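You operate a simulated robot arm through the tools that you are given. There is no shell and no other tool. Be economical: measure what you need, move in short steps, check, and stop when the job is done.

Carry out the task below with a simulated two-armed robot. There is one attempt and no reset: what you move stays moved.

## Task
Put the wiper block on the top of the goods trolley away on the top of the bag cart. Put the white boot shaper on the glass corner at the desk side. Push the drawer of the grip cart shut. Fetch the clay tub and set it on the shelf of the lamp bench. Any order will do. Set down upright: clay tub.

Only the result counts: the job must be done as asked and must still hold three seconds after the hand-in. Knocking over, shifting, dropping, spilling or breaking anything else fails it.

## Robot
Two 6-joint arms with fingered hands on one trunk, on a base that drives. Base frame: it is fixed to the floor where the robot stands at the start and does not move with it; the origin is under the middle of the robot, x ahead of it, y to its left, z up. Lengths are in mm, angles in degrees, forces in N, time in s.
The left shoulder is at the start at [70, 191, 1391], the right one opposite. With the tool pointing down near the work surface each hand reaches from about 460 to 900 mm from the robot's upright axis, wherever it stands, measured 20 degrees to its own side. Places, roughly: clay tub [-6250, 6000, 1000]; drawer of the grip cart [400, 3600, 800]; glass corner at the desk side (15x12 cm) [-2700, 1280, 840]; shelf of the lamp bench [-5800, 3500, 400]; top of the bag cart [-8700, 2000, 800]; white boot shaper (5x5x19 cm) [700, 2600, 900]; wiper block (8x5x5 cm) [600, 100, 900]. Payload 4.7 kg a hand.
Tool frame (each hand has its own): the origin (TCP) lies between the finger pads and is the grasp point; the fingertips stand 36 mm ahead of it; z points along the fingers, y is the line along which they close. The gripper opens to 120 mm. The gripper's body begins 42 mm behind the TCP. The gripper is a hand of 5 fingers: y runs from the thumb to the fingers, the wrist lies at [-18, -113, -198] in the tool frame, and closing takes about 1.5 s.
Orientation is that of the tool frame in the base frame, as a unit quaternion [w, x, y, z]. With the fingers straight down and the wrist toward the robot, the tool's x, y and z point along [0, 1, 0], [1, 0, 0] and [0, 0, -1] of the base frame.

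## Interface
- The arms move only by the tool move_arm. It takes "left_steps", "right_steps" or both (then of equal length, played together; a hand with none holds still); each is a list of rows, each a list of 7 numbers: the shift along the tool's x, y, z in mm, then the turn, a rotation vector about the tool's x, y, z in degrees, then the closure, from 0 (fully open) to 1 (shut). In form: [[tx, ty, tz, ax, ay, az, fingers], ...]. A call has 1 to 8 rows; each row shifts and turns the commanded pose from where the row before left it, along the tool's axes as they then stand. Each row takes 0.2 s and may step no farther than 50 mm and 8.6 degrees from the row before; otherwise, or with a gripper value out of range, the whole call is refused. Where a pose cannot be reached the arm comes as near as it can. A force on the tool above 40 N (or 10 N above the force at the start of the call, whichever is more), or a blocked arm, ends the call early, and 0.2 s more pass. Each finger travels about 45 mm/s and halts on what it meets, pressing with about 32 N; the grip force reading is that of the motor and also rises with nothing between the fingers. The clock runs only during rows and for 0.2 s after the last one: add rows that do not move to give the fingers time. The reply holds the time, the measured pose of the TCP, the force on the tool along the base axes, the opening and the grip force, in the units named above and with some noise, with the torque about the TCP (base axes, N m) and any sound that the robot's microphone picked up.
- Cameras (640 x 400 px; columns grow to the right, rows downward): "scene" is now at [132.7, 29.4, 1611]; the picture's right is [0.31, -0.95, 0.00], its down [-0.72, -0.24, -0.65] and it looks along [0.62, 0.20, -0.76] (base axes); focal length 257 px, centre (320, 200). "left" rides on the left gripper at [-72, -91, -143] in its tool frame; the picture's right is [-0.80, -0.28, 0.53], its down [0.53, -0.73, 0.42] and it looks along [0.27, 0.62, 0.74] (tool axes); focal length 234 px, centre (320, 200). "right" rides on the right gripper at [73, -91, -143] in its tool frame; the picture's right is [-0.80, 0.28, -0.53], its down [-0.53, -0.73, 0.42] and it looks along [-0.27, 0.62, 0.74] (tool axes); focal length 234 px, centre (320, 200). There is no depth. A picture from a camera that has moved, and an enlarged one, comes with that camera's place and axes in the base frame and with its lens. The place of the scene camera against the robot may be out by one fixed shift of up to 25 mm in any direction.
- camera(camera): a new picture of that camera. No time passes.
- raise_lower(by): slides the trunk up (or, below 0, down) by that many mm; the arms and the scene camera ride with it, the base frame stays. It gives what a move gives, with no picture.
- steer(legs): drives the robot by 1 to 6 legs, each [ahead, left, turn to the left] in mm, mm and degrees, along the robot's own axes; the way and the turn of a leg run together, so that a leg with both is an arc; at most 1500 mm and 180 degrees a leg. The arms and the cameras ride along, it lands a little off, and it stops where it bumps. It gives what a move gives.
- preshape(shape, hand): the hand has 5 fingers and takes this shape, open, in about a second: jaw (thumb against the fingers, like two jaws); tri (thumb and two fingers); tip (a fingertip pinch); poke (one finger out to press); point (the index stretched); flat (the hand flat); cup (the hand cupped); fist (a fist). The gripper value then closes the fingers along that shape, each until it touches; the sizes above hold for jaw. It gives what a move gives, with no picture.
- turn_head(pan, tilt): turns the head with the scene camera to pan (to the left, within 86 degrees either way) and tilt (down, from -29 to 69), counted from straight ahead of the robot. It gives what a move gives.
- inspect(camera, box): a new picture of the part [left, top, right, bottom] of that camera's present view, enlarged. No time passes.
- hand_in(): hands the job in; it is judged then, once.

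Work in short steps. Places have to be worked out from the pictures, the camera data and where the tool is seen: move nearer, look again, correct. Check each grasp and each placing, and mend what went wrong. You have 165 turns and 138 pictures in all, those below and enlarged ones among them. Open the grippers and draw the arms clear of the work before you hand the job in, unless the task says otherwise; then end with one line.

The tools are called after "Emit:" by a JSON object that holds its "op" and its "data". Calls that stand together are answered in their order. move_arm: Moves the arms, as the interface text tells. Its arguments: {"type":"object","properties":{"left_steps":{"type":"array","items":{"type":"array","items":{"type":"number"}}},"right_steps":{"type":"array","items":{"type":"array","items":{"type":"number"}}}},"required":[]} The other tools are called the same way: raise_lower (by) slides the trunk up or down; preshape (shape, hand) gives the hand a shape; steer (legs) drives the base; turn_head (pan, tilt) turns the head that bears the scene camera; camera (camera) takes a picture; inspect (camera, box) takes an enlarged picture of a part of a camera's view; hand_in () hands the job in.

At the start:

```text
time_s: 0.0
left_ee_pos: [432.1, 367.8, 1040.4]
left_ee_rot: [0.0, 0.707, 0.707, 0.0]
left_ft_force: [-0.1, 0.2, -0.7]
left_moment: [-0.04, 0.02, 0.01]
left_finger_gap: 119.7
left_gripper_force: 0.1
left_shape: jaw
right_ee_pos: [699.7, -108.0, 1192.6]
right_ee_rot: [-0.001, 0.708, 0.707, 0.0]
right_ft_force: [0.1, -0.2, 0.8]
right_moment: [0.02, -0.03, 0.0]
right_finger_gap: 119.7
right_gripper_force: 0.0
right_shape: jaw
trunk travel left (down, up): [-868.0, 72.0]
robot x, y, heading: [-0.3, 0.9, 0.1]
head pan, tilt: [18.1, 49.4]
```

scene: 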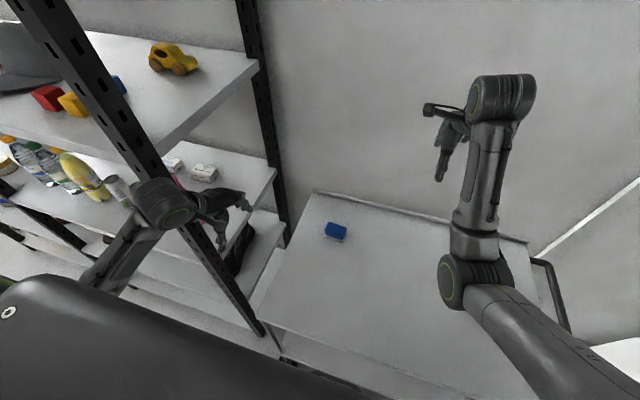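
right: 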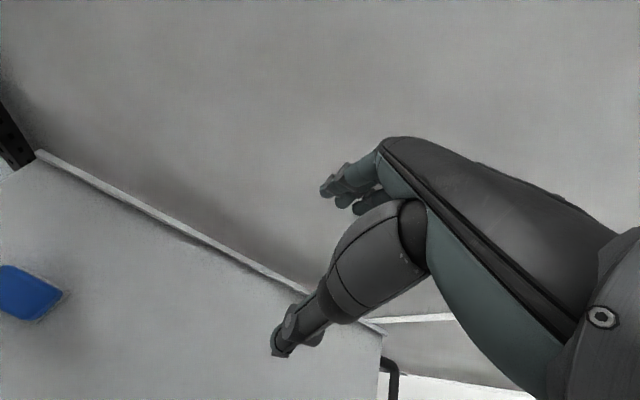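
left: 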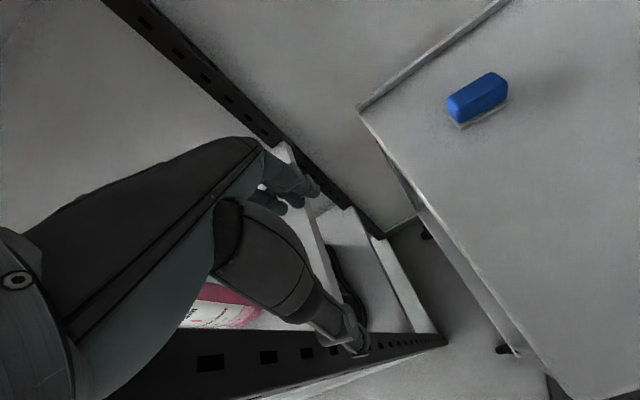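

The wiper block triangulates to about [603, 120, 865], with its long axis about 25° off base y. I move the left hand above it, away from the rack post, then look again.

Emit:
{"op": "move_arm", "data": {"left_steps": [[-35.4, 24.4, 0, 0, 0, 0, 0], [-35.4, 24.4, 0, 0, 0, 0, 0], [-35.4, 24.4, 0, 0, 0, 0, 0], [-35.4, 24.4, 0, 0, 0, 0, 0], [-35.4, 24.4, 0, 0, 0, 0, 0], [-35.4, 24.4, 0, 0, 0, 0, 0], [-35.4, 24.4, 0, 0, 0, 0, 0], [0, 0, 0, 0, 0, 0, 0]]}}

Emit:
{"op": "move_arm", "data": {"left_steps": [[0, 0, 0, 0, 0, 8.3, 0], [0, 0, 0, 0, 0, 8.3, 0], [0, 0, 0, 0, 0, 8.3, 0], [0, 0, 0, 0, 0, 0, 0]]}}

Emit:
{"op": "camera", "data": {"camera": "left"}}

Emit:
{"op": "camera", "data": {"camera": "scene"}}

```text
time_s: 2.0
left_ee_pos: [612.4, 169.4, 1038.4]
left_ee_rot: [-0.026, 0.694, 0.719, 0.032]
left_ft_force: [-0.6, -0.3, 0.7]
left_moment: [0.01, 0.01, -0.01]
left_finger_gap: 119.6
left_gripper_force: 0.1
left_shape: jaw
right_ee_pos: [699.6, -109.5, 1191.6]
right_ee_rot: [0.0, 0.707, 0.707, 0.0]
right_ft_force: [-0.2, -0.1, -0.7]
right_moment: [-0.02, 0.0, 0.02]
right_finger_gap: 119.6
right_gripper_force: 0.0
right_shape: jaw
trunk travel left (down, up): [-868.0, 72.0]
robot x, y, heading: [1.8, 0.3, 0.0]
head pan, tilt: [18.1, 49.4]
stopped in row 8 (left hand): the arm was blocked; the commanded pose is now the measured one
```

```text
time_s: 3.0
left_ee_pos: [611.1, 166.0, 1037.8]
left_ee_rot: [-0.031, 0.834, 0.55, 0.024]
left_ft_force: [0.1, -0.2, -0.2]
left_moment: [-0.01, 0.0, -0.01]
left_finger_gap: 119.9
left_gripper_force: 0.3
left_shape: jaw
right_ee_pos: [699.3, -108.2, 1192.5]
right_ee_rot: [0.0, 0.707, 0.707, 0.0]
right_ft_force: [0.1, 0.5, -0.3]
right_moment: [0.0, -0.03, 0.01]
right_finger_gap: 119.3
right_gripper_force: 0.1
right_shape: jaw
trunk travel left (down, up): [-868.0, 72.0]
robot x, y, heading: [1.3, 1.9, 0.1]
head pan, tilt: [18.1, 49.4]
```

```text
134 pictures are left
camera left: at [497.4, 124.2, 1176.9], right [-0.57, -0.59, -0.58], down [-0.46, 0.81, -0.36], along [0.68, 0.06, -0.73], focal length 234 px, centre (320, 200)
```

left: 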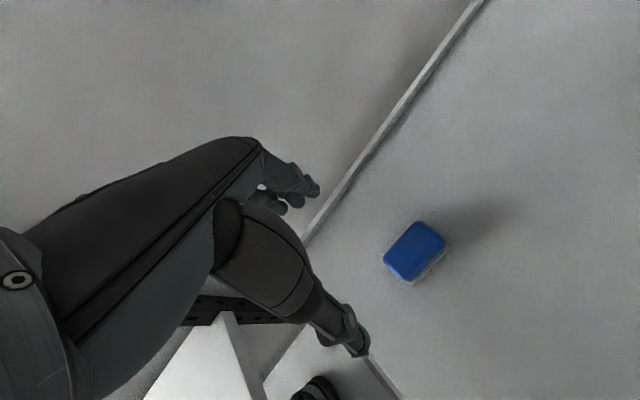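

```text
133 pictures are left
camera scene: at [132.5, 29.0, 1611.0], right [0.31, -0.95, 0.0], down [-0.72, -0.24, -0.65], along [0.62, 0.2, -0.76], focal length 257 px, centre (320, 200)
```

scene: 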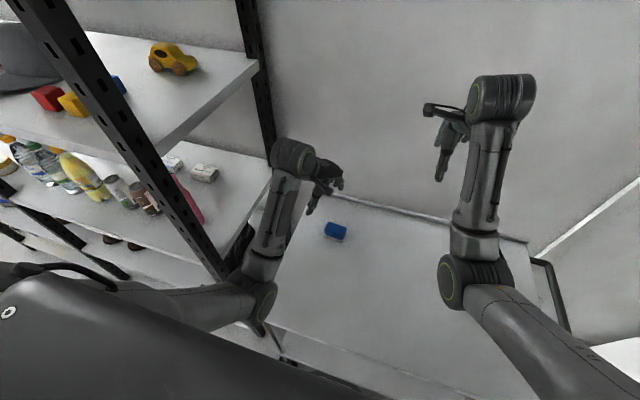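

The close-up puts the block at about [603, 123] with its long axis nearly along y. I shift over it and straighten the tilt and most of the yaw.

Emit:
{"op": "move_arm", "data": {"left_steps": [[-21, 6, 0, -0.8, -2, 0, 0], [-21, 6, 0, -0.9, -2, 0, 0], [0, 0, 0, 0, 0, -5, 0], [0, 0, 0, 0, 0, -5, 0], [0, 0, 0, 0, 0, 0, 0]]}}

Emit:
{"op": "camera", "data": {"camera": "left"}}

```text
time_s: 4.2
left_ee_pos: [606.2, 124.7, 1035.4]
left_ee_rot: [0.0, 0.783, 0.622, 0.004]
left_ft_force: [0.2, 0.0, 0.6]
left_moment: [-0.02, 0.0, -0.02]
left_finger_gap: 120.2
left_gripper_force: 0.1
left_shape: jaw
right_ee_pos: [699.6, -107.8, 1191.4]
right_ee_rot: [0.0, 0.707, 0.707, 0.001]
right_ft_force: [0.0, 0.2, 0.4]
right_moment: [0.02, -0.01, 0.0]
right_finger_gap: 119.5
right_gripper_force: 0.1
right_shape: jaw
trunk travel left (down, up): [-868.0, 72.0]
robot x, y, heading: [-0.4, 2.4, -0.0]
head pan, tilt: [18.1, 49.4]
```

```text
132 pictures are left
camera left: at [500.5, 73.5, 1178.1], right [-0.45, -0.72, -0.53], down [-0.59, 0.68, -0.43], along [0.67, 0.12, -0.73], focal length 234 px, centre (320, 200)
```

left: 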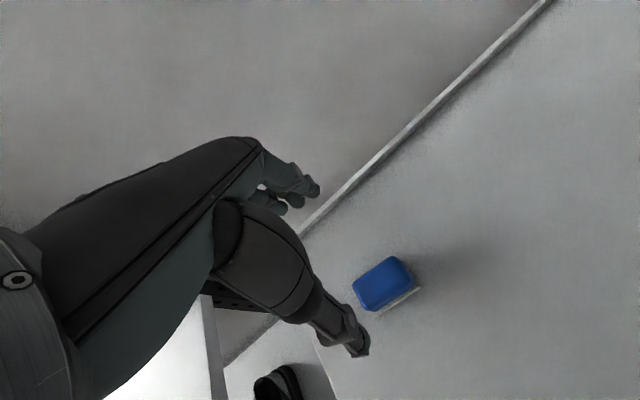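

The block is almost directly under the TCP. I descend to about z 895 and check.

Emit:
{"op": "move_arm", "data": {"left_steps": [[0, -2, 35, 0, 0, -5, 0], [0, -2, 35, 0, 0, 0, 0], [-1, -1, 35, 0, 0, 0, 0], [-1, 0, 33, 0, 0, 0, 0], [0, 0, 0, 0, 0, 0, 0]]}}

Emit:
{"op": "camera", "data": {"camera": "left"}}

Emit:
{"op": "camera", "data": {"camera": "right"}}

```text
time_s: 5.6
left_ee_pos: [609.8, 158.6, 894.7]
left_ee_rot: [-0.02, 0.751, 0.66, 0.028]
left_ft_force: [-0.1, 0.1, 0.2]
left_moment: [0.04, 0.0, -0.05]
left_finger_gap: 119.8
left_gripper_force: 0.1
left_shape: jaw
right_ee_pos: [699.4, -108.5, 1191.9]
right_ee_rot: [0.0, 0.707, 0.707, -0.001]
right_ft_force: [0.0, 0.7, 0.2]
right_moment: [-0.03, 0.0, -0.01]
right_finger_gap: 119.4
right_gripper_force: 0.1
right_shape: jaw
trunk travel left (down, up): [-868.0, 72.0]
robot x, y, heading: [-0.7, -0.3, -0.1]
head pan, tilt: [18.1, 49.4]
stopped in row 5 (left hand): the arm was blocked; the commanded pose is now the measured one
```

```text
131 pictures are left
camera left: at [507.1, 89.2, 1032.1], right [-0.37, -0.72, -0.58], down [-0.65, 0.65, -0.39], along [0.66, 0.23, -0.71], focal length 234 px, centre (320, 200)
```

left: 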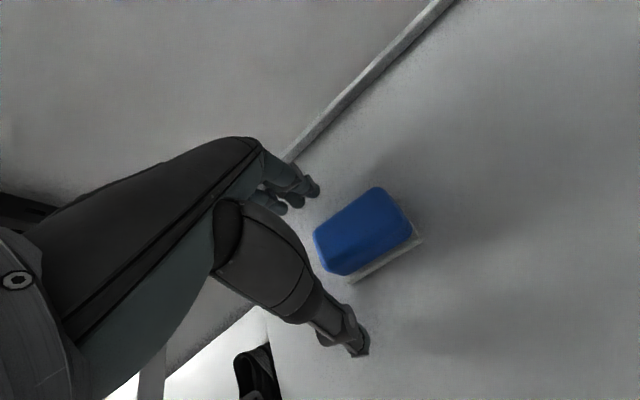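

```text
130 pictures are left
camera right: at [608.5, -35.8, 1335.0], right [0.28, -0.8, 0.53], down [-0.73, -0.53, -0.42], along [0.62, -0.27, -0.74], focal length 234 px, centre (320, 200)
```

right: 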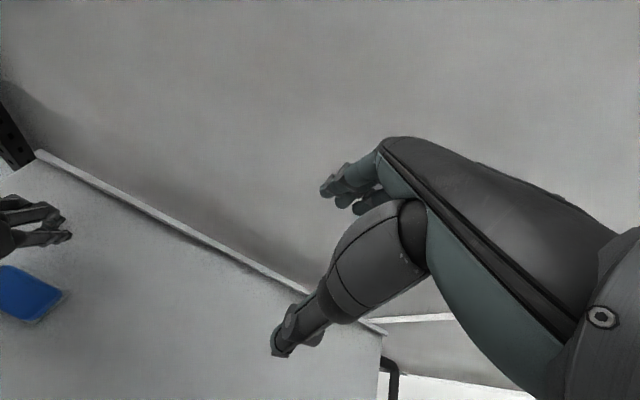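

The left wrist hits its yaw limit at this y, which pushed the hand to y 158. I raise a little and strafe the base right 80 mm so the arm gets room.

Emit:
{"op": "move_arm", "data": {"left_steps": [[0, 0, -40, 0, 0, 0, 0], [0, 0, -40, 0, 0, 0, 0], [0, 0, 0, 0, 0, 0, 0]]}}

Emit:
{"op": "steer", "data": {"legs": [[0, -80, 0]]}}

```text
time_s: 6.4
left_ee_pos: [601.8, 167.2, 967.8]
left_ee_rot: [-0.03, 0.748, 0.662, 0.031]
left_ft_force: [-0.2, 1.3, -0.6]
left_moment: [0.03, -0.04, -0.01]
left_finger_gap: 119.8
left_gripper_force: 0.0
left_shape: jaw
right_ee_pos: [699.9, -108.0, 1192.1]
right_ee_rot: [0.001, 0.707, 0.707, 0.0]
right_ft_force: [-0.2, -0.1, -1.1]
right_moment: [-0.02, 0.03, 0.0]
right_finger_gap: 119.6
right_gripper_force: 0.1
right_shape: jaw
trunk travel left (down, up): [-868.0, 72.0]
robot x, y, heading: [-0.1, -1.6, 0.2]
head pan, tilt: [18.1, 49.4]
```

```text
time_s: 7.4
left_ee_pos: [602.9, 94.9, 970.2]
left_ee_rot: [-0.028, 0.747, 0.664, 0.033]
left_ft_force: [0.1, 0.0, -0.9]
left_moment: [-0.03, 0.01, -0.02]
left_finger_gap: 120.1
left_gripper_force: 0.0
left_shape: jaw
right_ee_pos: [700.5, -179.6, 1192.3]
right_ee_rot: [0.002, 0.706, 0.708, 0.0]
right_ft_force: [1.0, 1.0, -0.3]
right_moment: [-0.02, 0.01, 0.01]
right_finger_gap: 119.6
right_gripper_force: 0.1
right_shape: jaw
trunk travel left (down, up): [-868.0, 72.0]
robot x, y, heading: [-1.0, -75.0, 0.3]
head pan, tilt: [18.1, 49.4]
```

Now I straighten the tilt, shift to [600, 122] and descend to z≈885.

Emit:
{"op": "move_arm", "data": {"left_steps": [[26, -6, 0, -0.6, -4.9, 3, 0], [0, 0, 30, 0, 0, 0, 0], [0, 0, 30, 0, 0, 0, 0], [0, 0, 25, 0, 0, 0, 0], [0, 0, 0, 0, 0, 0, 0]]}}

Emit:
{"op": "camera", "data": {"camera": "left"}}

```text
time_s: 8.6
left_ee_pos: [601.0, 118.9, 890.1]
left_ee_rot: [0.004, 0.765, 0.644, 0.004]
left_ft_force: [0.5, 0.1, -0.6]
left_moment: [-0.03, 0.02, 0.01]
left_finger_gap: 119.7
left_gripper_force: 0.1
left_shape: jaw
right_ee_pos: [699.7, -181.7, 1191.3]
right_ee_rot: [-0.001, 0.706, 0.708, 0.001]
right_ft_force: [-0.7, -0.8, -0.5]
right_moment: [-0.02, -0.02, -0.03]
right_finger_gap: 119.6
right_gripper_force: 0.1
right_shape: jaw
trunk travel left (down, up): [-868.0, 72.0]
robot x, y, heading: [-0.8, -75.0, 0.3]
head pan, tilt: [18.1, 49.4]
```

```text
129 pictures are left
camera left: at [497.9, 63.0, 1032.4], right [-0.41, -0.74, -0.53], down [-0.63, 0.65, -0.43], along [0.66, 0.16, -0.73], focal length 234 px, centre (320, 200)
```

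left: 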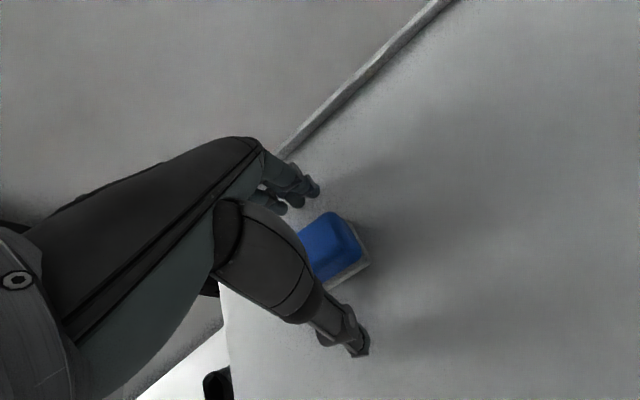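

The block lies between thumb and fingers. I go down 10 mm more and close.

Emit:
{"op": "move_arm", "data": {"left_steps": [[0, 0, 10, 0, 0, 0, 0], [0, 0, 0, 0, 0, 0, 0.5], [0, 0, 0, 0, 0, 0, 1], [0, 0, 0, 0, 0, 0, 1], [0, 0, 0, 0, 0, 0, 1], [0, 0, 0, 0, 0, 0, 1], [0, 0, 0, 0, 0, 0, 1], [0, 0, 0, 0, 0, 0, 1]]}}

Emit:
{"op": "move_arm", "data": {"left_steps": [[0, 0, 0, 0, 0, 0, 1], [0, 0, -30, 0, 0, 0, 1], [0, 0, -40, 0, 0, 0, 1], [0, 0, -40, 0, 0, 0, 1], [0, 0, 0, 0, 0, 0, 1]]}}

Emit:
{"op": "camera", "data": {"camera": "left"}}

```text
time_s: 9.5
left_ee_pos: [604.4, 116.3, 889.6]
left_ee_rot: [0.01, 0.765, 0.644, 0.011]
left_ft_force: [-3.5, -2.4, 27.8]
left_moment: [-0.03, -0.26, 0.01]
left_finger_gap: 40.9
left_gripper_force: 31.8
left_shape: jaw
right_ee_pos: [696.8, -182.3, 1192.0]
right_ee_rot: [0.001, 0.706, 0.708, 0.001]
right_ft_force: [0.8, 0.4, 0.3]
right_moment: [-0.03, 0.01, -0.01]
right_finger_gap: 119.9
right_gripper_force: 0.2
right_shape: jaw
trunk travel left (down, up): [-868.0, 72.0]
robot x, y, heading: [1.6, -73.6, 0.1]
head pan, tilt: [18.1, 49.4]
stopped in row 4 (left hand): the force on the tool passed its limit at 49 N (the readings are from after the stop); the commanded pose is now the measured one
```

```text
time_s: 10.7
left_ee_pos: [600.4, 119.0, 994.6]
left_ee_rot: [0.006, 0.766, 0.643, 0.004]
left_ft_force: [0.1, -0.1, -0.5]
left_moment: [0.01, -0.01, 0.0]
left_finger_gap: 38.9
left_gripper_force: 31.4
left_shape: jaw
right_ee_pos: [700.3, -181.2, 1192.3]
right_ee_rot: [0.0, 0.706, 0.708, 0.0]
right_ft_force: [0.2, -0.5, -0.2]
right_moment: [-0.02, 0.01, 0.0]
right_finger_gap: 119.8
right_gripper_force: 0.1
right_shape: jaw
trunk travel left (down, up): [-868.0, 72.0]
robot x, y, heading: [0.7, -73.9, 0.2]
head pan, tilt: [18.1, 49.4]
```

```text
128 pictures are left
camera left: at [495.6, 63.4, 1136.6], right [-0.4, -0.74, -0.53], down [-0.62, 0.65, -0.44], along [0.67, 0.15, -0.73], focal length 234 px, centre (320, 200)
```

left: 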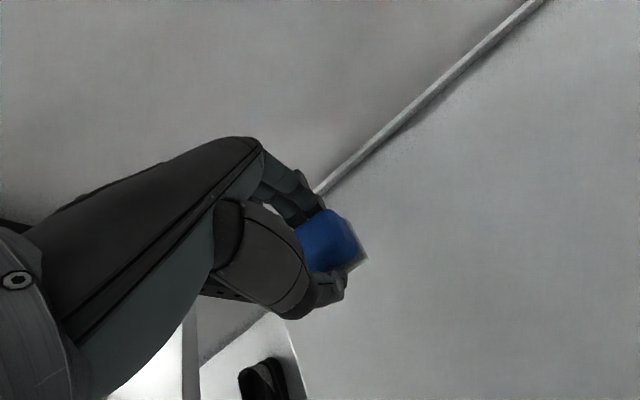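

Block is held (gap 39 mm). I draw back from the trolley and survey the room with the head.

Emit:
{"op": "steer", "data": {"legs": [[-500, 0, 0]]}}

Emit:
{"op": "turn_head", "data": {"pan": 60, "tilt": 15}}

Emit:
{"op": "camera", "data": {"camera": "scene"}}

```text
time_s: 13.6
left_ee_pos: [108.3, 118.4, 996.5]
left_ee_rot: [0.005, 0.764, 0.646, 0.006]
left_ft_force: [-0.5, 0.0, -1.5]
left_moment: [0.01, 0.01, -0.03]
left_finger_gap: 38.8
left_gripper_force: 31.9
left_shape: jaw
right_ee_pos: [208.6, -180.5, 1191.4]
right_ee_rot: [-0.001, 0.704, 0.71, 0.0]
right_ft_force: [0.3, 0.5, 0.0]
right_moment: [0.0, -0.01, 0.0]
right_finger_gap: 119.4
right_gripper_force: 0.0
right_shape: jaw
trunk travel left (down, up): [-868.0, 72.0]
robot x, y, heading: [-491.7, -78.7, 0.5]
head pan, tilt: [18.1, 49.4]
```

```text
time_s: 14.7
left_ee_pos: [106.2, 117.9, 994.0]
left_ee_rot: [0.006, 0.764, 0.645, 0.006]
left_ft_force: [-0.5, -1.2, 0.3]
left_moment: [-0.01, 0.0, 0.02]
left_finger_gap: 39.2
left_gripper_force: 32.0
left_shape: jaw
right_ee_pos: [208.9, -180.4, 1191.3]
right_ee_rot: [0.0, 0.704, 0.71, 0.0]
right_ft_force: [0.4, 0.6, 0.0]
right_moment: [0.02, -0.03, -0.02]
right_finger_gap: 119.6
right_gripper_force: 0.0
right_shape: jaw
trunk travel left (down, up): [-868.0, 72.0]
robot x, y, heading: [-494.2, -78.5, 0.6]
head pan, tilt: [60.0, 15.0]
```

```text
127 pictures are left
camera scene: at [-386.7, 8.4, 1663.8], right [0.87, -0.49, 0.0], down [-0.13, -0.23, -0.97], along [0.48, 0.84, -0.26], focal length 257 px, centre (320, 200)
```

scene: 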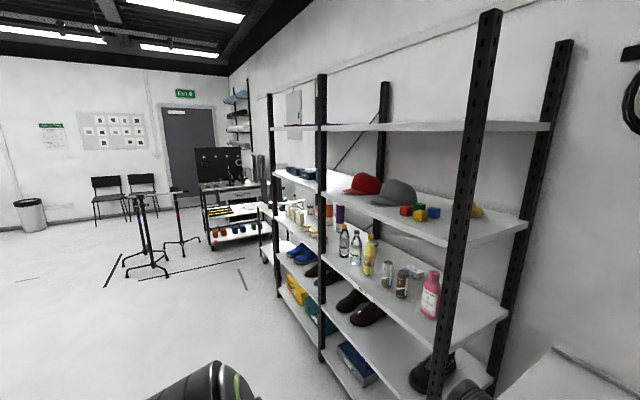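

I enlarge the middle of this view to see the grip cart and the shelf region.

Emit:
{"op": "inspect", "data": {"camera": "scene", "box": [90, 120, 350, 300]}}

Emit:
{"op": "turn_head", "data": {"pan": 86, "tilt": 15}}

Emit:
{"op": "camera", "data": {"camera": "scene"}}

```text
2.22 times, centred on (220, 210) of scene
camera zoom: at [-386.7, 8.4, 1663.8], right [0.87, -0.49, 0.0], down [-0.13, -0.23, -0.97], along [0.48, 0.84, -0.26], focal length 572 px, centre (542, 178)
```

zoom: 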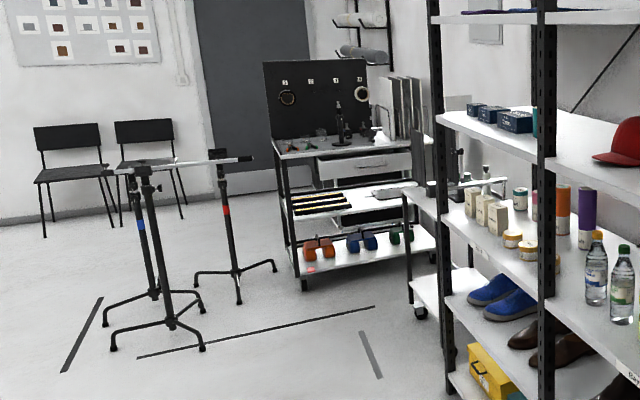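

```text
time_s: 15.6
left_ee_pos: [107.1, 119.2, 996.0]
left_ee_rot: [0.006, 0.764, 0.646, 0.006]
left_ft_force: [-0.2, 0.2, -0.3]
left_moment: [-0.02, -0.01, 0.01]
left_finger_gap: 39.0
left_gripper_force: 32.0
left_shape: jaw
right_ee_pos: [209.3, -179.9, 1191.1]
right_ee_rot: [0.0, 0.704, 0.711, 0.0]
right_ft_force: [0.1, 0.4, 0.0]
right_moment: [-0.02, -0.01, 0.02]
right_finger_gap: 119.5
right_gripper_force: 0.0
right_shape: jaw
trunk travel left (down, up): [-868.0, 72.0]
robot x, y, heading: [-492.7, -79.9, 0.7]
head pan, tilt: [85.9, 15.0]
```

```text
125 pictures are left
camera scene: at [-427.2, 20.3, 1663.9], right [1.0, -0.06, 0.0], down [-0.02, -0.26, -0.97], along [0.06, 0.96, -0.26], focal length 257 px, centre (320, 200)
```

scene: 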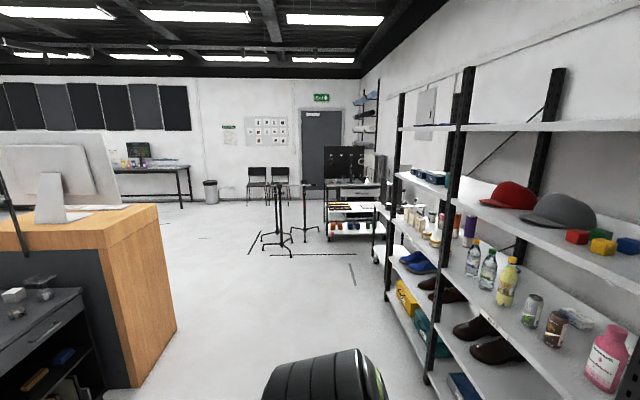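

The way along +y is clear. I strafe left to y≈2350, which lies before the small cart holding the shaper, keeping my heading.

Emit:
{"op": "steer", "data": {"legs": [[0, 1250, 0], [0, 1150, 0]]}}

Emit:
{"op": "turn_head", "data": {"pan": 20, "tilt": 30}}

Emit:
{"op": "camera", "data": {"camera": "scene"}}

```text
time_s: 27.4
left_ee_pos: [80.3, 2538.7, 995.0]
left_ee_rot: [0.007, 0.759, 0.651, 0.006]
left_ft_force: [-0.4, -0.3, -0.6]
left_moment: [-0.01, 0.01, 0.04]
left_finger_gap: 38.8
left_gripper_force: 31.9
left_shape: jaw
right_ee_pos: [186.0, 2241.1, 1190.9]
right_ee_rot: [0.0, 0.699, 0.716, 0.001]
right_ft_force: [-0.1, -0.5, -0.1]
right_moment: [-0.03, -0.04, 0.03]
right_finger_gap: 119.6
right_gripper_force: 0.0
right_shape: jaw
trunk travel left (down, up): [-868.0, 72.0]
robot x, y, heading: [-516.0, 2332.3, 1.4]
head pan, tilt: [85.9, 15.0]
```

```text
time_s: 28.8
left_ee_pos: [80.1, 2538.7, 994.4]
left_ee_rot: [0.006, 0.759, 0.651, 0.006]
left_ft_force: [-0.6, -0.8, -1.4]
left_moment: [-0.03, 0.02, -0.01]
left_finger_gap: 39.0
left_gripper_force: 31.7
left_shape: jaw
right_ee_pos: [185.9, 2241.5, 1191.8]
right_ee_rot: [0.0, 0.7, 0.715, 0.0]
right_ft_force: [-0.9, -0.2, 0.8]
right_moment: [-0.05, 0.03, 0.0]
right_finger_gap: 119.6
right_gripper_force: 0.1
right_shape: jaw
trunk travel left (down, up): [-868.0, 72.0]
robot x, y, heading: [-515.3, 2334.2, 1.4]
head pan, tilt: [20.0, 30.0]
```

```text
124 pictures are left
camera scene: at [-373.4, 2373.3, 1639.7], right [0.36, -0.93, 0.0], down [-0.47, -0.18, -0.87], along [0.81, 0.32, -0.5], focal length 257 px, centre (320, 200)
```

scene: 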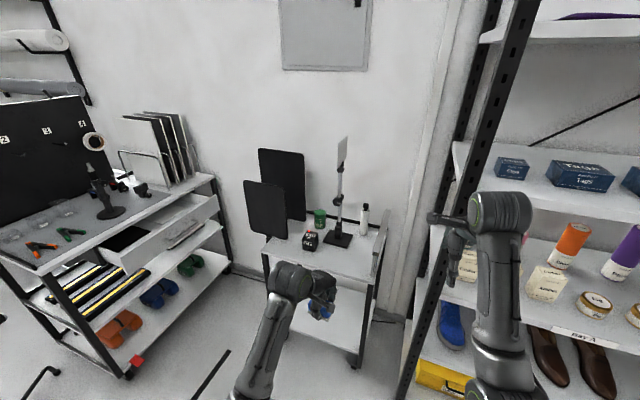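

I enlarge the small cart and the drawer.

Emit:
{"op": "inspect", "data": {"camera": "scene", "box": [230, 130, 410, 290]}}

Emit:
{"op": "inspect", "data": {"camera": "scene", "box": [0, 140, 260, 380]}}

```text
2.50 times, centred on (320, 210) of scene
camera zoom: at [-373.4, 2373.3, 1639.7], right [0.36, -0.93, 0.0], down [-0.47, -0.18, -0.87], along [0.81, 0.32, -0.5], focal length 644 px, centre (320, 175)
```

zoom: 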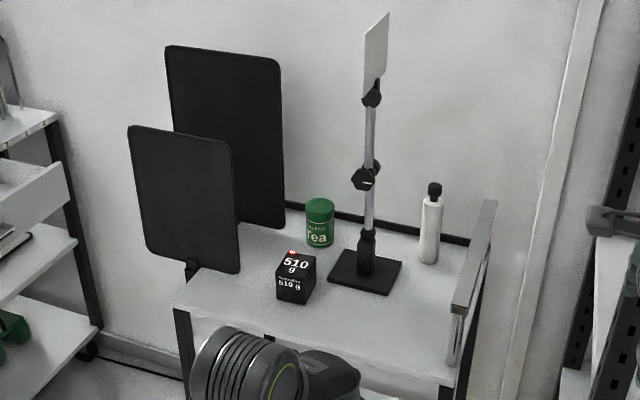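

```text
1.67 times, centred on (130, 260) of scene
camera zoom: at [-373.4, 2373.3, 1639.7], right [0.36, -0.93, 0.0], down [-0.47, -0.18, -0.87], along [0.81, 0.32, -0.5], focal length 429 px, centre (637, 100)
```

zoom: 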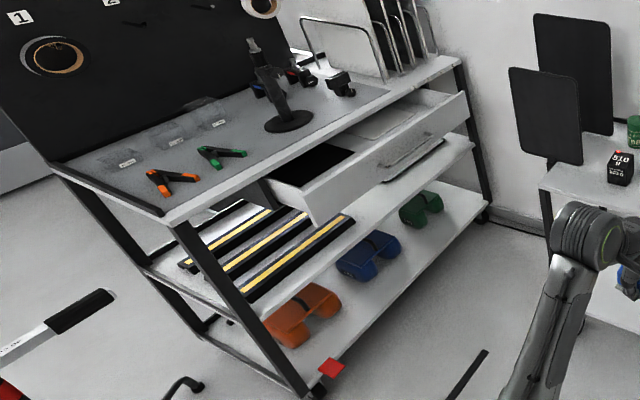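

The shaper (white bottle with black cap) stands at about [723, 2563], from z 800 to 990. Before approaching, I tuck both hands in, left further left and back, right back, to clear the panels and the clamp stand.

Emit:
{"op": "move_arm", "data": {"left_steps": [[24, -36, -5, 0, 0, 0, 1], [24, -36, -5, 0, 0, 0, 1], [24, -36, -5, 0, 0, 0, 1], [24, -36, -5, 0, 0, 0, 1], [24, -36, -5, 0, 0, 0, 1], [24, -36, -5, 0, 0, 0, 1], [24, -36, -5, 0, 0, 0, 1], [24, -36, -5, 0, 0, 0, 1]], "right_steps": [[-12, -26, 0, 0, 0, 0, 0], [-12, -26, 0, 0, 0, 0, 0], [-12, -26, 0, 0, 0, 0, 0], [-12, -26, 0, 0, 0, 0, 0], [-12, -26, 0, 0, 0, 0, 0], [-12, -26, 0, 0, 0, 0, 0], [-12, -26, 0, 0, 0, 0, 0], [-12, -26, 0, 0, 0, 0, 0]]}}

Emit:
{"op": "steer", "data": {"legs": [[0, 0, 18.6], [400, 44, 0]]}}

Emit:
{"op": "turn_head", "data": {"pan": 0, "tilt": 35}}

Emit:
{"op": "camera", "data": {"camera": "scene"}}

```text
time_s: 30.6
left_ee_pos: [-179.1, 2771.6, 1031.3]
left_ee_rot: [0.008, 0.759, 0.65, 0.006]
left_ft_force: [-0.2, -0.4, -0.9]
left_moment: [0.02, -0.02, 0.03]
left_finger_gap: 38.7
left_gripper_force: 32.5
left_shape: jaw
right_ee_pos: [37.8, 2174.3, 1090.8]
right_ee_rot: [0.001, 0.7, 0.714, 0.002]
right_ft_force: [-1.0, -0.6, 0.0]
right_moment: [0.02, -0.02, -0.04]
right_finger_gap: 119.6
right_gripper_force: 0.0
right_shape: jaw
right hand out of reach, approached as far as the arm can: row 1, 2, 3, 4, 5, 6, 7, 8
trunk travel left (down, up): [-868.0, 72.0]
robot x, y, heading: [-515.5, 2335.5, 1.4]
head pan, tilt: [20.0, 30.0]
```

```text
time_s: 34.1
left_ee_pos: [35.6, 3030.3, 1030.2]
left_ee_rot: [0.006, 0.649, 0.761, 0.007]
left_ft_force: [0.0, 0.5, -1.0]
left_moment: [0.03, 0.01, -0.03]
left_finger_gap: 38.6
left_gripper_force: 31.9
left_shape: jaw
right_ee_pos: [425.2, 2526.0, 1090.4]
right_ee_rot: [0.001, 0.58, 0.815, 0.002]
right_ft_force: [-0.2, 0.1, -0.6]
right_moment: [0.01, -0.02, 0.04]
right_finger_gap: 120.1
right_gripper_force: 0.0
right_shape: jaw
trunk travel left (down, up): [-868.0, 72.0]
robot x, y, heading: [-154.2, 2505.3, 19.0]
head pan, tilt: [20.0, 30.0]
```

```text
time_s: 35.0
left_ee_pos: [37.1, 3031.1, 1029.3]
left_ee_rot: [0.005, 0.65, 0.76, 0.008]
left_ft_force: [0.1, 0.1, -0.9]
left_moment: [0.0, 0.03, 0.01]
left_finger_gap: 38.7
left_gripper_force: 32.2
left_shape: jaw
right_ee_pos: [425.5, 2526.9, 1090.5]
right_ee_rot: [0.001, 0.58, 0.814, 0.002]
right_ft_force: [-0.5, 1.4, -0.8]
right_moment: [0.0, 0.02, -0.01]
right_finger_gap: 119.7
right_gripper_force: 0.1
right_shape: jaw
trunk travel left (down, up): [-868.0, 72.0]
robot x, y, heading: [-154.2, 2508.1, 19.2]
head pan, tilt: [0.0, 35.0]
```

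```text
121 pictures are left
camera scene: at [-13.9, 2559.8, 1631.9], right [0.33, -0.94, 0.0], down [-0.54, -0.19, -0.82], along [0.77, 0.27, -0.57], focal length 257 px, centre (320, 200)
```

scene: 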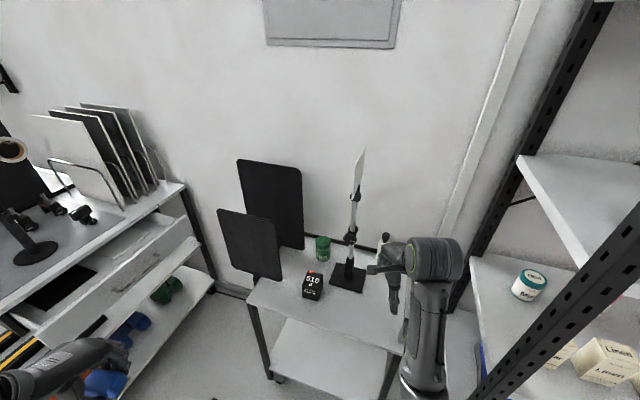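

I look through the right hand camera to locate the shaper.

Emit:
{"op": "camera", "data": {"camera": "right"}}

```text
120 pictures are left
camera right: at [315.4, 2566.9, 1232.5], right [0.53, -0.67, 0.53], down [-0.52, -0.74, -0.43], along [0.68, -0.05, -0.74], focal length 234 px, centre (320, 200)
```

right: 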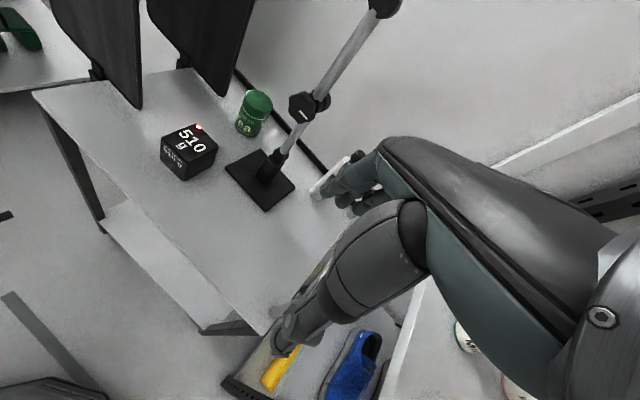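

The right camera puts the shaper near [733, 2553]. I drive forward 230 mm with a slight right shift so the hand passes clear of the clamp stand.

Emit:
{"op": "steer", "data": {"legs": [[230, -55, 0]]}}

Emit:
{"op": "camera", "data": {"camera": "right"}}

Emit:
{"op": "camera", "data": {"camera": "scene"}}

```text
time_s: 36.8
left_ee_pos: [273.2, 3055.9, 1030.8]
left_ee_rot: [0.005, 0.648, 0.762, 0.007]
left_ft_force: [0.3, 0.5, -0.6]
left_moment: [-0.02, 0.0, 0.02]
left_finger_gap: 38.7
left_gripper_force: 32.4
left_shape: jaw
right_ee_pos: [662.4, 2555.7, 1090.8]
right_ee_rot: [0.001, 0.579, 0.816, 0.001]
right_ft_force: [0.0, -0.1, 0.7]
right_moment: [0.0, 0.02, 0.01]
right_finger_gap: 119.9
right_gripper_force: 0.1
right_shape: jaw
trunk travel left (down, up): [-868.0, 72.0]
robot x, y, heading: [84.9, 2533.9, 19.4]
head pan, tilt: [0.0, 35.0]
```

```text
119 pictures are left
camera right: at [551.6, 2593.0, 1233.0], right [0.53, -0.67, 0.53], down [-0.51, -0.74, -0.43], along [0.68, -0.05, -0.73], focal length 234 px, centre (320, 200)
```

right: 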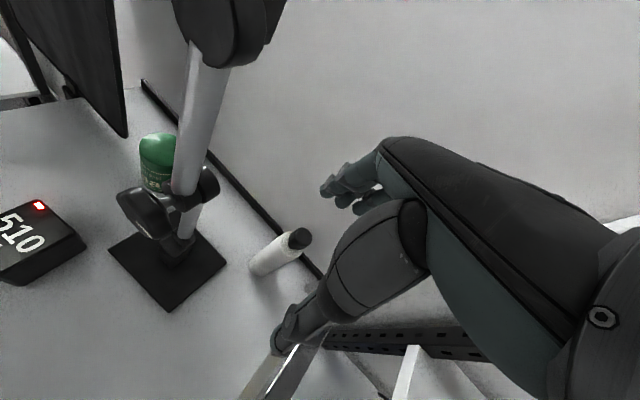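

```text
118 pictures are left
camera scene: at [222.1, 2584.9, 1632.0], right [0.33, -0.94, 0.0], down [-0.54, -0.19, -0.82], along [0.77, 0.27, -0.57], focal length 257 px, centre (320, 200)
```

scene: 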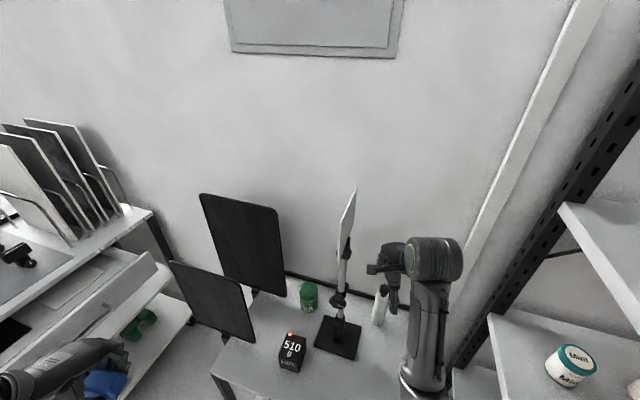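

The shaper fix is about [732, 2552]. I move the right hand over it while still above its top, then re-check.

Emit:
{"op": "move_arm", "data": {"right_steps": [[-13, 32, 0, 0, 0, 0, 0], [-13, 32, 0, 0, 0, 0, 0], [0, 0, 0, 0, 0, 0, 0]]}}

Emit:
{"op": "camera", "data": {"camera": "right"}}

```text
time_s: 37.5
left_ee_pos: [272.7, 3057.2, 1030.3]
left_ee_rot: [0.005, 0.648, 0.762, 0.007]
left_ft_force: [0.0, -0.8, -1.5]
left_moment: [0.0, -0.02, 0.04]
left_finger_gap: 38.9
left_gripper_force: 31.8
left_shape: jaw
right_ee_pos: [732.3, 2552.0, 1089.1]
right_ee_rot: [0.001, 0.579, 0.816, 0.002]
right_ft_force: [0.5, -0.1, -0.5]
right_moment: [0.03, 0.02, 0.01]
right_finger_gap: 119.8
right_gripper_force: 0.1
right_shape: jaw
trunk travel left (down, up): [-868.0, 72.0]
robot x, y, heading: [85.4, 2534.4, 19.4]
head pan, tilt: [0.0, 35.0]
```

```text
117 pictures are left
camera right: at [622.5, 2590.3, 1232.0], right [0.53, -0.67, 0.53], down [-0.51, -0.74, -0.43], along [0.68, -0.05, -0.74], focal length 234 px, centre (320, 200)
```

right: 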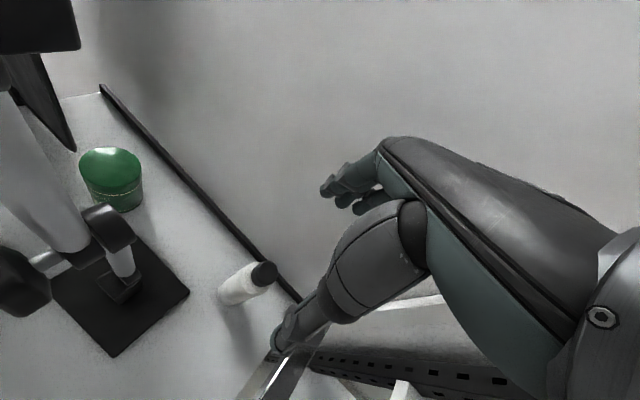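

Refined fix: [726, 2557]. I correct by a few millimetres and descend to z≈985 with the fingers straddling the cap.

Emit:
{"op": "move_arm", "data": {"right_steps": [[6, -4, 0, 0, 0, 0, 0], [0, 0, 35, 0, 0, 0, 0], [0, 0, 35, 0, 0, 0, 0], [0, 0, 34, 0, 0, 0, 0], [0, 0, 0, 0, 0, 0, 0]]}}

Emit:
{"op": "camera", "data": {"camera": "right"}}

Emit:
{"op": "inspect", "data": {"camera": "scene", "box": [280, 200, 480, 400]}}

```text
time_s: 38.8
left_ee_pos: [273.2, 3056.2, 1030.4]
left_ee_rot: [0.005, 0.647, 0.762, 0.007]
left_ft_force: [-0.1, -0.6, -1.4]
left_moment: [-0.01, 0.01, 0.01]
left_finger_gap: 38.6
left_gripper_force: 32.5
left_shape: jaw
right_ee_pos: [727.2, 2556.0, 986.5]
right_ee_rot: [0.001, 0.578, 0.816, 0.002]
right_ft_force: [-0.6, -0.4, -0.6]
right_moment: [0.0, 0.01, -0.01]
right_finger_gap: 119.5
right_gripper_force: 0.1
right_shape: jaw
trunk travel left (down, up): [-868.0, 72.0]
robot x, y, heading: [80.0, 2533.2, 19.7]
head pan, tilt: [0.0, 35.0]
```

```text
116 pictures are left
camera right: at [617.4, 2593.8, 1128.8], right [0.53, -0.67, 0.53], down [-0.51, -0.74, -0.43], along [0.68, -0.05, -0.74], focal length 234 px, centre (320, 200)
```

right: 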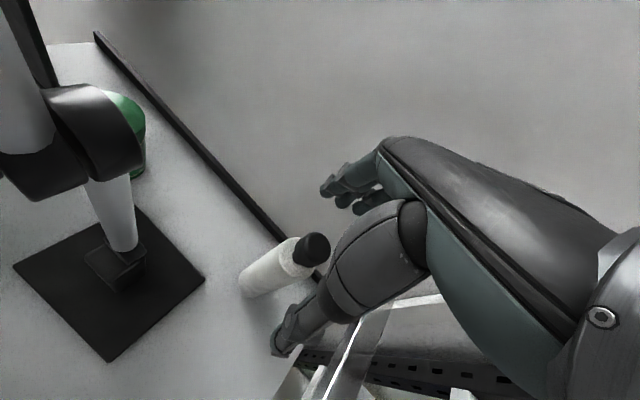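

```text
2.00 times, centred on (380, 300) of scene
camera zoom: at [223.2, 2585.0, 1631.9], right [0.33, -0.94, 0.0], down [-0.54, -0.19, -0.82], along [0.77, 0.27, -0.57], focal length 515 px, centre (200, 0)
```

zoom: 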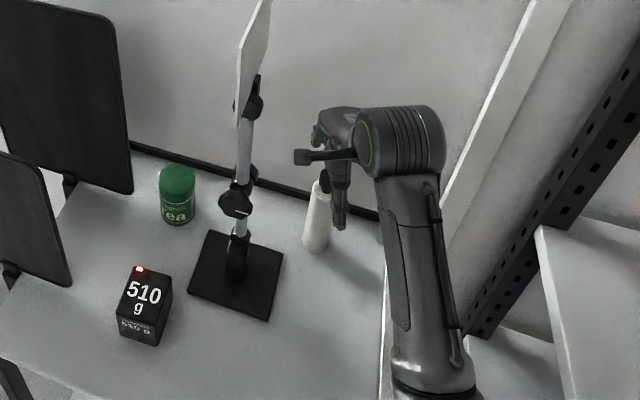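

The cap sits between thumb and fingers at about [728, 2558]. I descend to z≈957 and close.

Emit:
{"op": "move_arm", "data": {"right_steps": [[2, 0, 15, 0, 0, 0, 0], [0, 0, 15, 0, 0, 0, 0], [0, 0, 0, 0, 0, 0, 0.5], [0, 0, 0, 0, 0, 0, 1], [0, 0, 0, 0, 0, 0, 1], [0, 0, 0, 0, 0, 0, 1], [0, 0, 0, 0, 0, 0, 1], [0, 0, 0, 0, 0, 0, 1]]}}

Emit:
{"op": "move_arm", "data": {"right_steps": [[0, 0, 0, 0, 0, 0, 1], [0, 0, 0, 0, 0, 0, 1], [0, 0, -15, 0, 0, 0, 1], [0, 0, -15, 0, 0, 0, 1], [0, 0, 0, 0, 0, 0, 1]]}}

Emit:
{"op": "camera", "data": {"camera": "right"}}

```text
time_s: 40.5
left_ee_pos: [272.2, 3055.9, 1030.7]
left_ee_rot: [0.005, 0.648, 0.761, 0.007]
left_ft_force: [0.2, 0.7, -1.4]
left_moment: [-0.05, 0.01, 0.02]
left_finger_gap: 38.5
left_gripper_force: 32.4
left_shape: jaw
right_ee_pos: [728.0, 2557.8, 955.5]
right_ee_rot: [0.001, 0.578, 0.816, 0.001]
right_ft_force: [-0.7, -0.1, 0.8]
right_moment: [-0.05, 0.08, -0.03]
right_finger_gap: 33.3
right_gripper_force: 32.0
right_shape: jaw
trunk travel left (down, up): [-868.0, 72.0]
robot x, y, heading: [88.5, 2535.6, 19.4]
head pan, tilt: [0.0, 35.0]
```

```text
time_s: 41.8
left_ee_pos: [273.2, 3056.0, 1029.6]
left_ee_rot: [0.005, 0.648, 0.762, 0.007]
left_ft_force: [-0.1, -0.4, -0.1]
left_moment: [0.0, 0.02, -0.02]
left_finger_gap: 38.5
left_gripper_force: 31.9
left_shape: jaw
right_ee_pos: [725.9, 2557.2, 986.6]
right_ee_rot: [0.001, 0.578, 0.816, 0.002]
right_ft_force: [-1.0, 0.2, 0.3]
right_moment: [0.01, -0.02, -0.02]
right_finger_gap: 24.4
right_gripper_force: 31.9
right_shape: jaw
trunk travel left (down, up): [-868.0, 72.0]
robot x, y, heading: [87.1, 2534.6, 19.5]
head pan, tilt: [0.0, 35.0]
```

```text
114 pictures are left
camera right: at [615.7, 2595.7, 1129.4], right [0.53, -0.67, 0.53], down [-0.51, -0.74, -0.43], along [0.68, -0.05, -0.74], focal length 234 px, centre (320, 200)
```

right: 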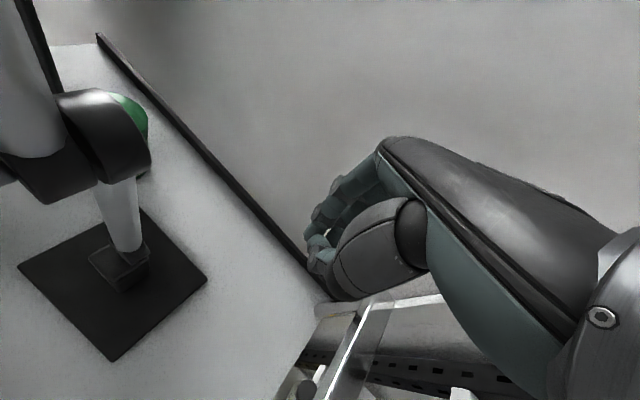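

The shaper is no longer where it stood. I enlarge both views to see whether it is held or fell.

Emit:
{"op": "inspect", "data": {"camera": "right", "box": [220, 180, 480, 400]}}

Emit:
{"op": "inspect", "data": {"camera": "scene", "box": [280, 200, 480, 400]}}

```text
1.82 times, centred on (350, 290) of right
camera zoom: at [615.7, 2595.7, 1129.4], right [0.53, -0.67, 0.53], down [-0.51, -0.74, -0.43], along [0.68, -0.05, -0.74], focal length 426 px, centre (266, 36)
```

zoom: 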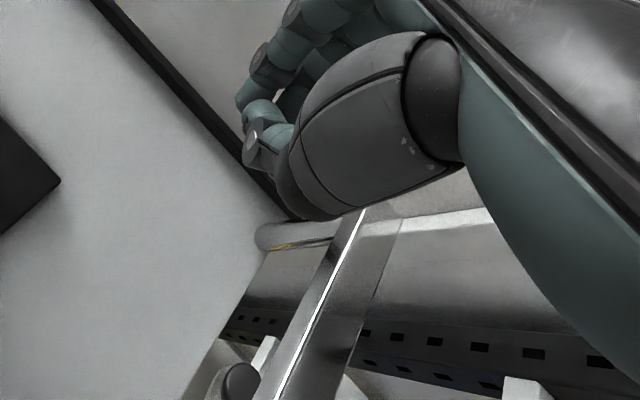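

```text
2.00 times, centred on (380, 300) of scene
camera zoom: at [223.2, 2585.0, 1631.9], right [0.33, -0.94, 0.0], down [-0.54, -0.19, -0.82], along [0.77, 0.27, -0.57], focal length 515 px, centre (200, 0)
```

zoom: 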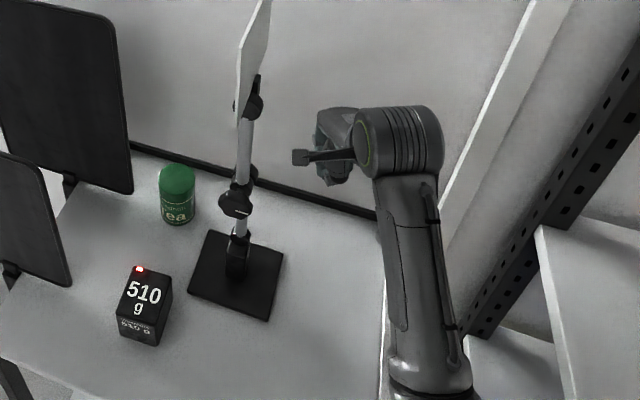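

It slipped out sideways and seems to have tipped. I raise the hand clear and look.

Emit:
{"op": "move_arm", "data": {"right_steps": [[0, 0, -45, 0, 0, 0, 1], [0, 0, -45, 0, 0, 0, 1], [0, -45, -20, 0, 0, 0, 0], [0, -45, 0, 0, 0, 0, 0], [0, -45, 0, 0, 0, 0, 0], [0, 0, 0, 0, 0, 0, 0]]}}

Emit:
{"op": "camera", "data": {"camera": "right"}}

Emit:
{"op": "camera", "data": {"camera": "scene"}}

```text
time_s: 43.4
left_ee_pos: [272.1, 3056.1, 1030.4]
left_ee_rot: [0.005, 0.648, 0.762, 0.006]
left_ft_force: [0.7, 0.5, 0.5]
left_moment: [0.0, -0.01, -0.02]
left_finger_gap: 38.5
left_gripper_force: 32.0
left_shape: jaw
right_ee_pos: [618.7, 2496.7, 1073.8]
right_ee_rot: [0.038, 0.585, 0.81, -0.014]
right_ft_force: [0.1, 0.0, 0.8]
right_moment: [0.01, -0.02, -0.02]
right_finger_gap: 120.0
right_gripper_force: 0.1
right_shape: jaw
right hand out of reach, approached as far as the arm can: row 4, 5
trunk travel left (down, up): [-868.0, 72.0]
robot x, y, heading: [81.0, 2531.3, 19.3]
head pan, tilt: [0.0, 35.0]
stopped in row 6 (right hand): the arm was blocked; the commanded pose is now the measured one
```

```text
111 pictures are left
camera right: at [503.5, 2546.5, 1207.9], right [0.49, -0.64, 0.59], down [-0.51, -0.76, -0.4], along [0.7, -0.1, -0.7], focal length 234 px, centre (320, 200)
```

right: 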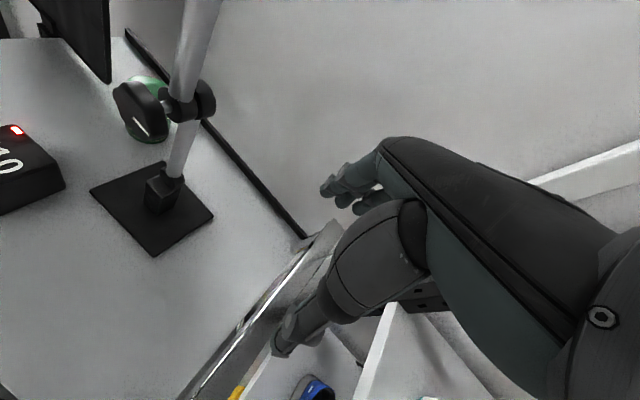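

```text
110 pictures are left
camera scene: at [223.0, 2585.9, 1631.9], right [0.33, -0.94, 0.0], down [-0.54, -0.19, -0.82], along [0.77, 0.27, -0.57], focal length 257 px, centre (320, 200)
```

scene: 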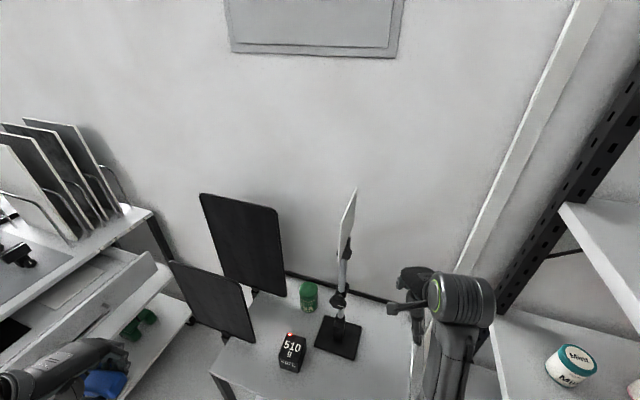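

No shaper on the cart top. I back off and look at the floor around the cart.

Emit:
{"op": "steer", "data": {"legs": [[-350, 40, 0]]}}

Emit:
{"op": "turn_head", "data": {"pan": -30, "tilt": 45}}

Emit:
{"op": "camera", "data": {"camera": "scene"}}

Emit:
{"op": "camera", "data": {"camera": "right"}}

```text
time_s: 45.5
left_ee_pos: [-56.9, 2985.8, 1030.2]
left_ee_rot: [0.004, 0.645, 0.764, 0.008]
left_ft_force: [-1.0, 0.2, -1.2]
left_moment: [0.0, 0.01, 0.02]
left_finger_gap: 38.7
left_gripper_force: 32.1
left_shape: jaw
right_ee_pos: [295.3, 2430.5, 1072.2]
right_ee_rot: [0.036, 0.581, 0.813, -0.014]
right_ft_force: [-0.3, -0.6, -0.6]
right_moment: [0.02, 0.01, -0.01]
right_finger_gap: 119.9
right_gripper_force: 0.0
right_shape: jaw
trunk travel left (down, up): [-868.0, 72.0]
robot x, y, heading: [-243.0, 2463.5, 20.0]
head pan, tilt: [0.0, 35.0]
```

```text
time_s: 46.5
left_ee_pos: [-56.7, 2986.2, 1030.9]
left_ee_rot: [0.004, 0.645, 0.765, 0.007]
left_ft_force: [-0.3, 0.5, -0.4]
left_moment: [-0.01, -0.01, -0.02]
left_finger_gap: 38.6
left_gripper_force: 31.7
left_shape: jaw
right_ee_pos: [296.1, 2430.1, 1072.9]
right_ee_rot: [0.037, 0.581, 0.813, -0.012]
right_ft_force: [0.6, -0.5, 0.5]
right_moment: [-0.01, -0.03, 0.0]
right_finger_gap: 119.9
right_gripper_force: 0.1
right_shape: jaw
trunk travel left (down, up): [-868.0, 72.0]
robot x, y, heading: [-241.9, 2462.6, 19.5]
head pan, tilt: [-30.0, 45.0]
```

```text
109 pictures are left
camera scene: at [-104.2, 2470.7, 1617.1], right [-0.18, -0.98, 0.0], down [-0.7, 0.12, -0.71], along [0.7, -0.12, -0.71], focal length 257 px, centre (320, 200)
```

scene: 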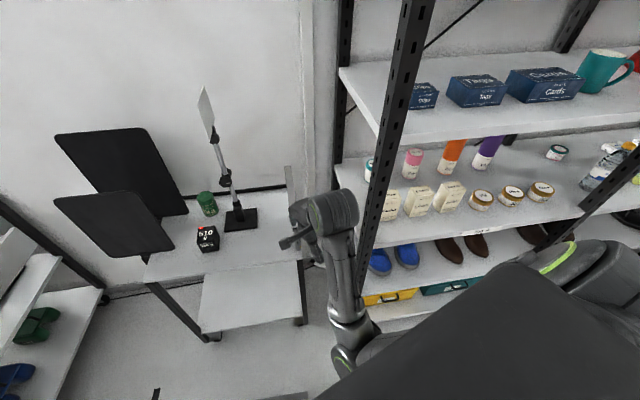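

```text
108 pictures are left
camera right: at [179.2, 2478.4, 1207.8], right [0.5, -0.63, 0.59], down [-0.5, -0.77, -0.4], along [0.7, -0.1, -0.7], focal length 234 px, centre (320, 200)
```

right: 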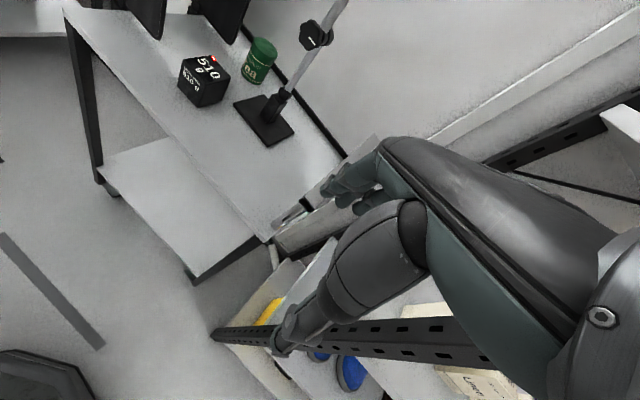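

I zoom at the gap between cart and rack.

Emit:
{"op": "inspect", "data": {"camera": "right", "box": [180, 180, 340, 340]}}

Emit:
{"op": "inspect", "data": {"camera": "scene", "box": [240, 140, 400, 320]}}

```text
2.50 times, centred on (260, 260) of right
camera zoom: at [179.2, 2478.4, 1207.8], right [0.5, -0.63, 0.59], down [-0.5, -0.77, -0.4], along [0.7, -0.1, -0.7], focal length 585 px, centre (470, 50)
```

zoom: 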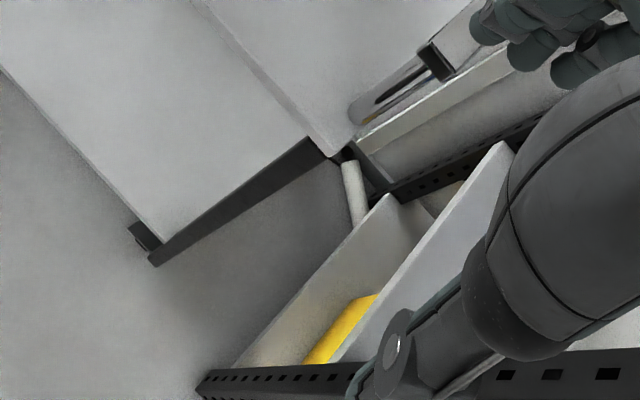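

```text
2.22 times, centred on (320, 230) of scene
camera zoom: at [-104.2, 2470.7, 1617.1], right [-0.18, -0.98, 0.0], down [-0.7, 0.12, -0.71], along [0.7, -0.12, -0.71], focal length 572 px, centre (320, 133)
```

zoom: 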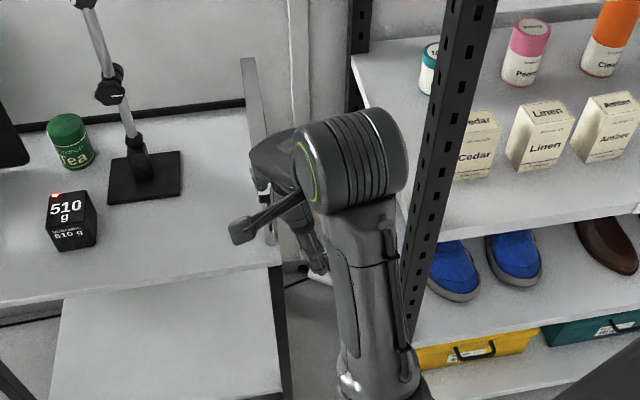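

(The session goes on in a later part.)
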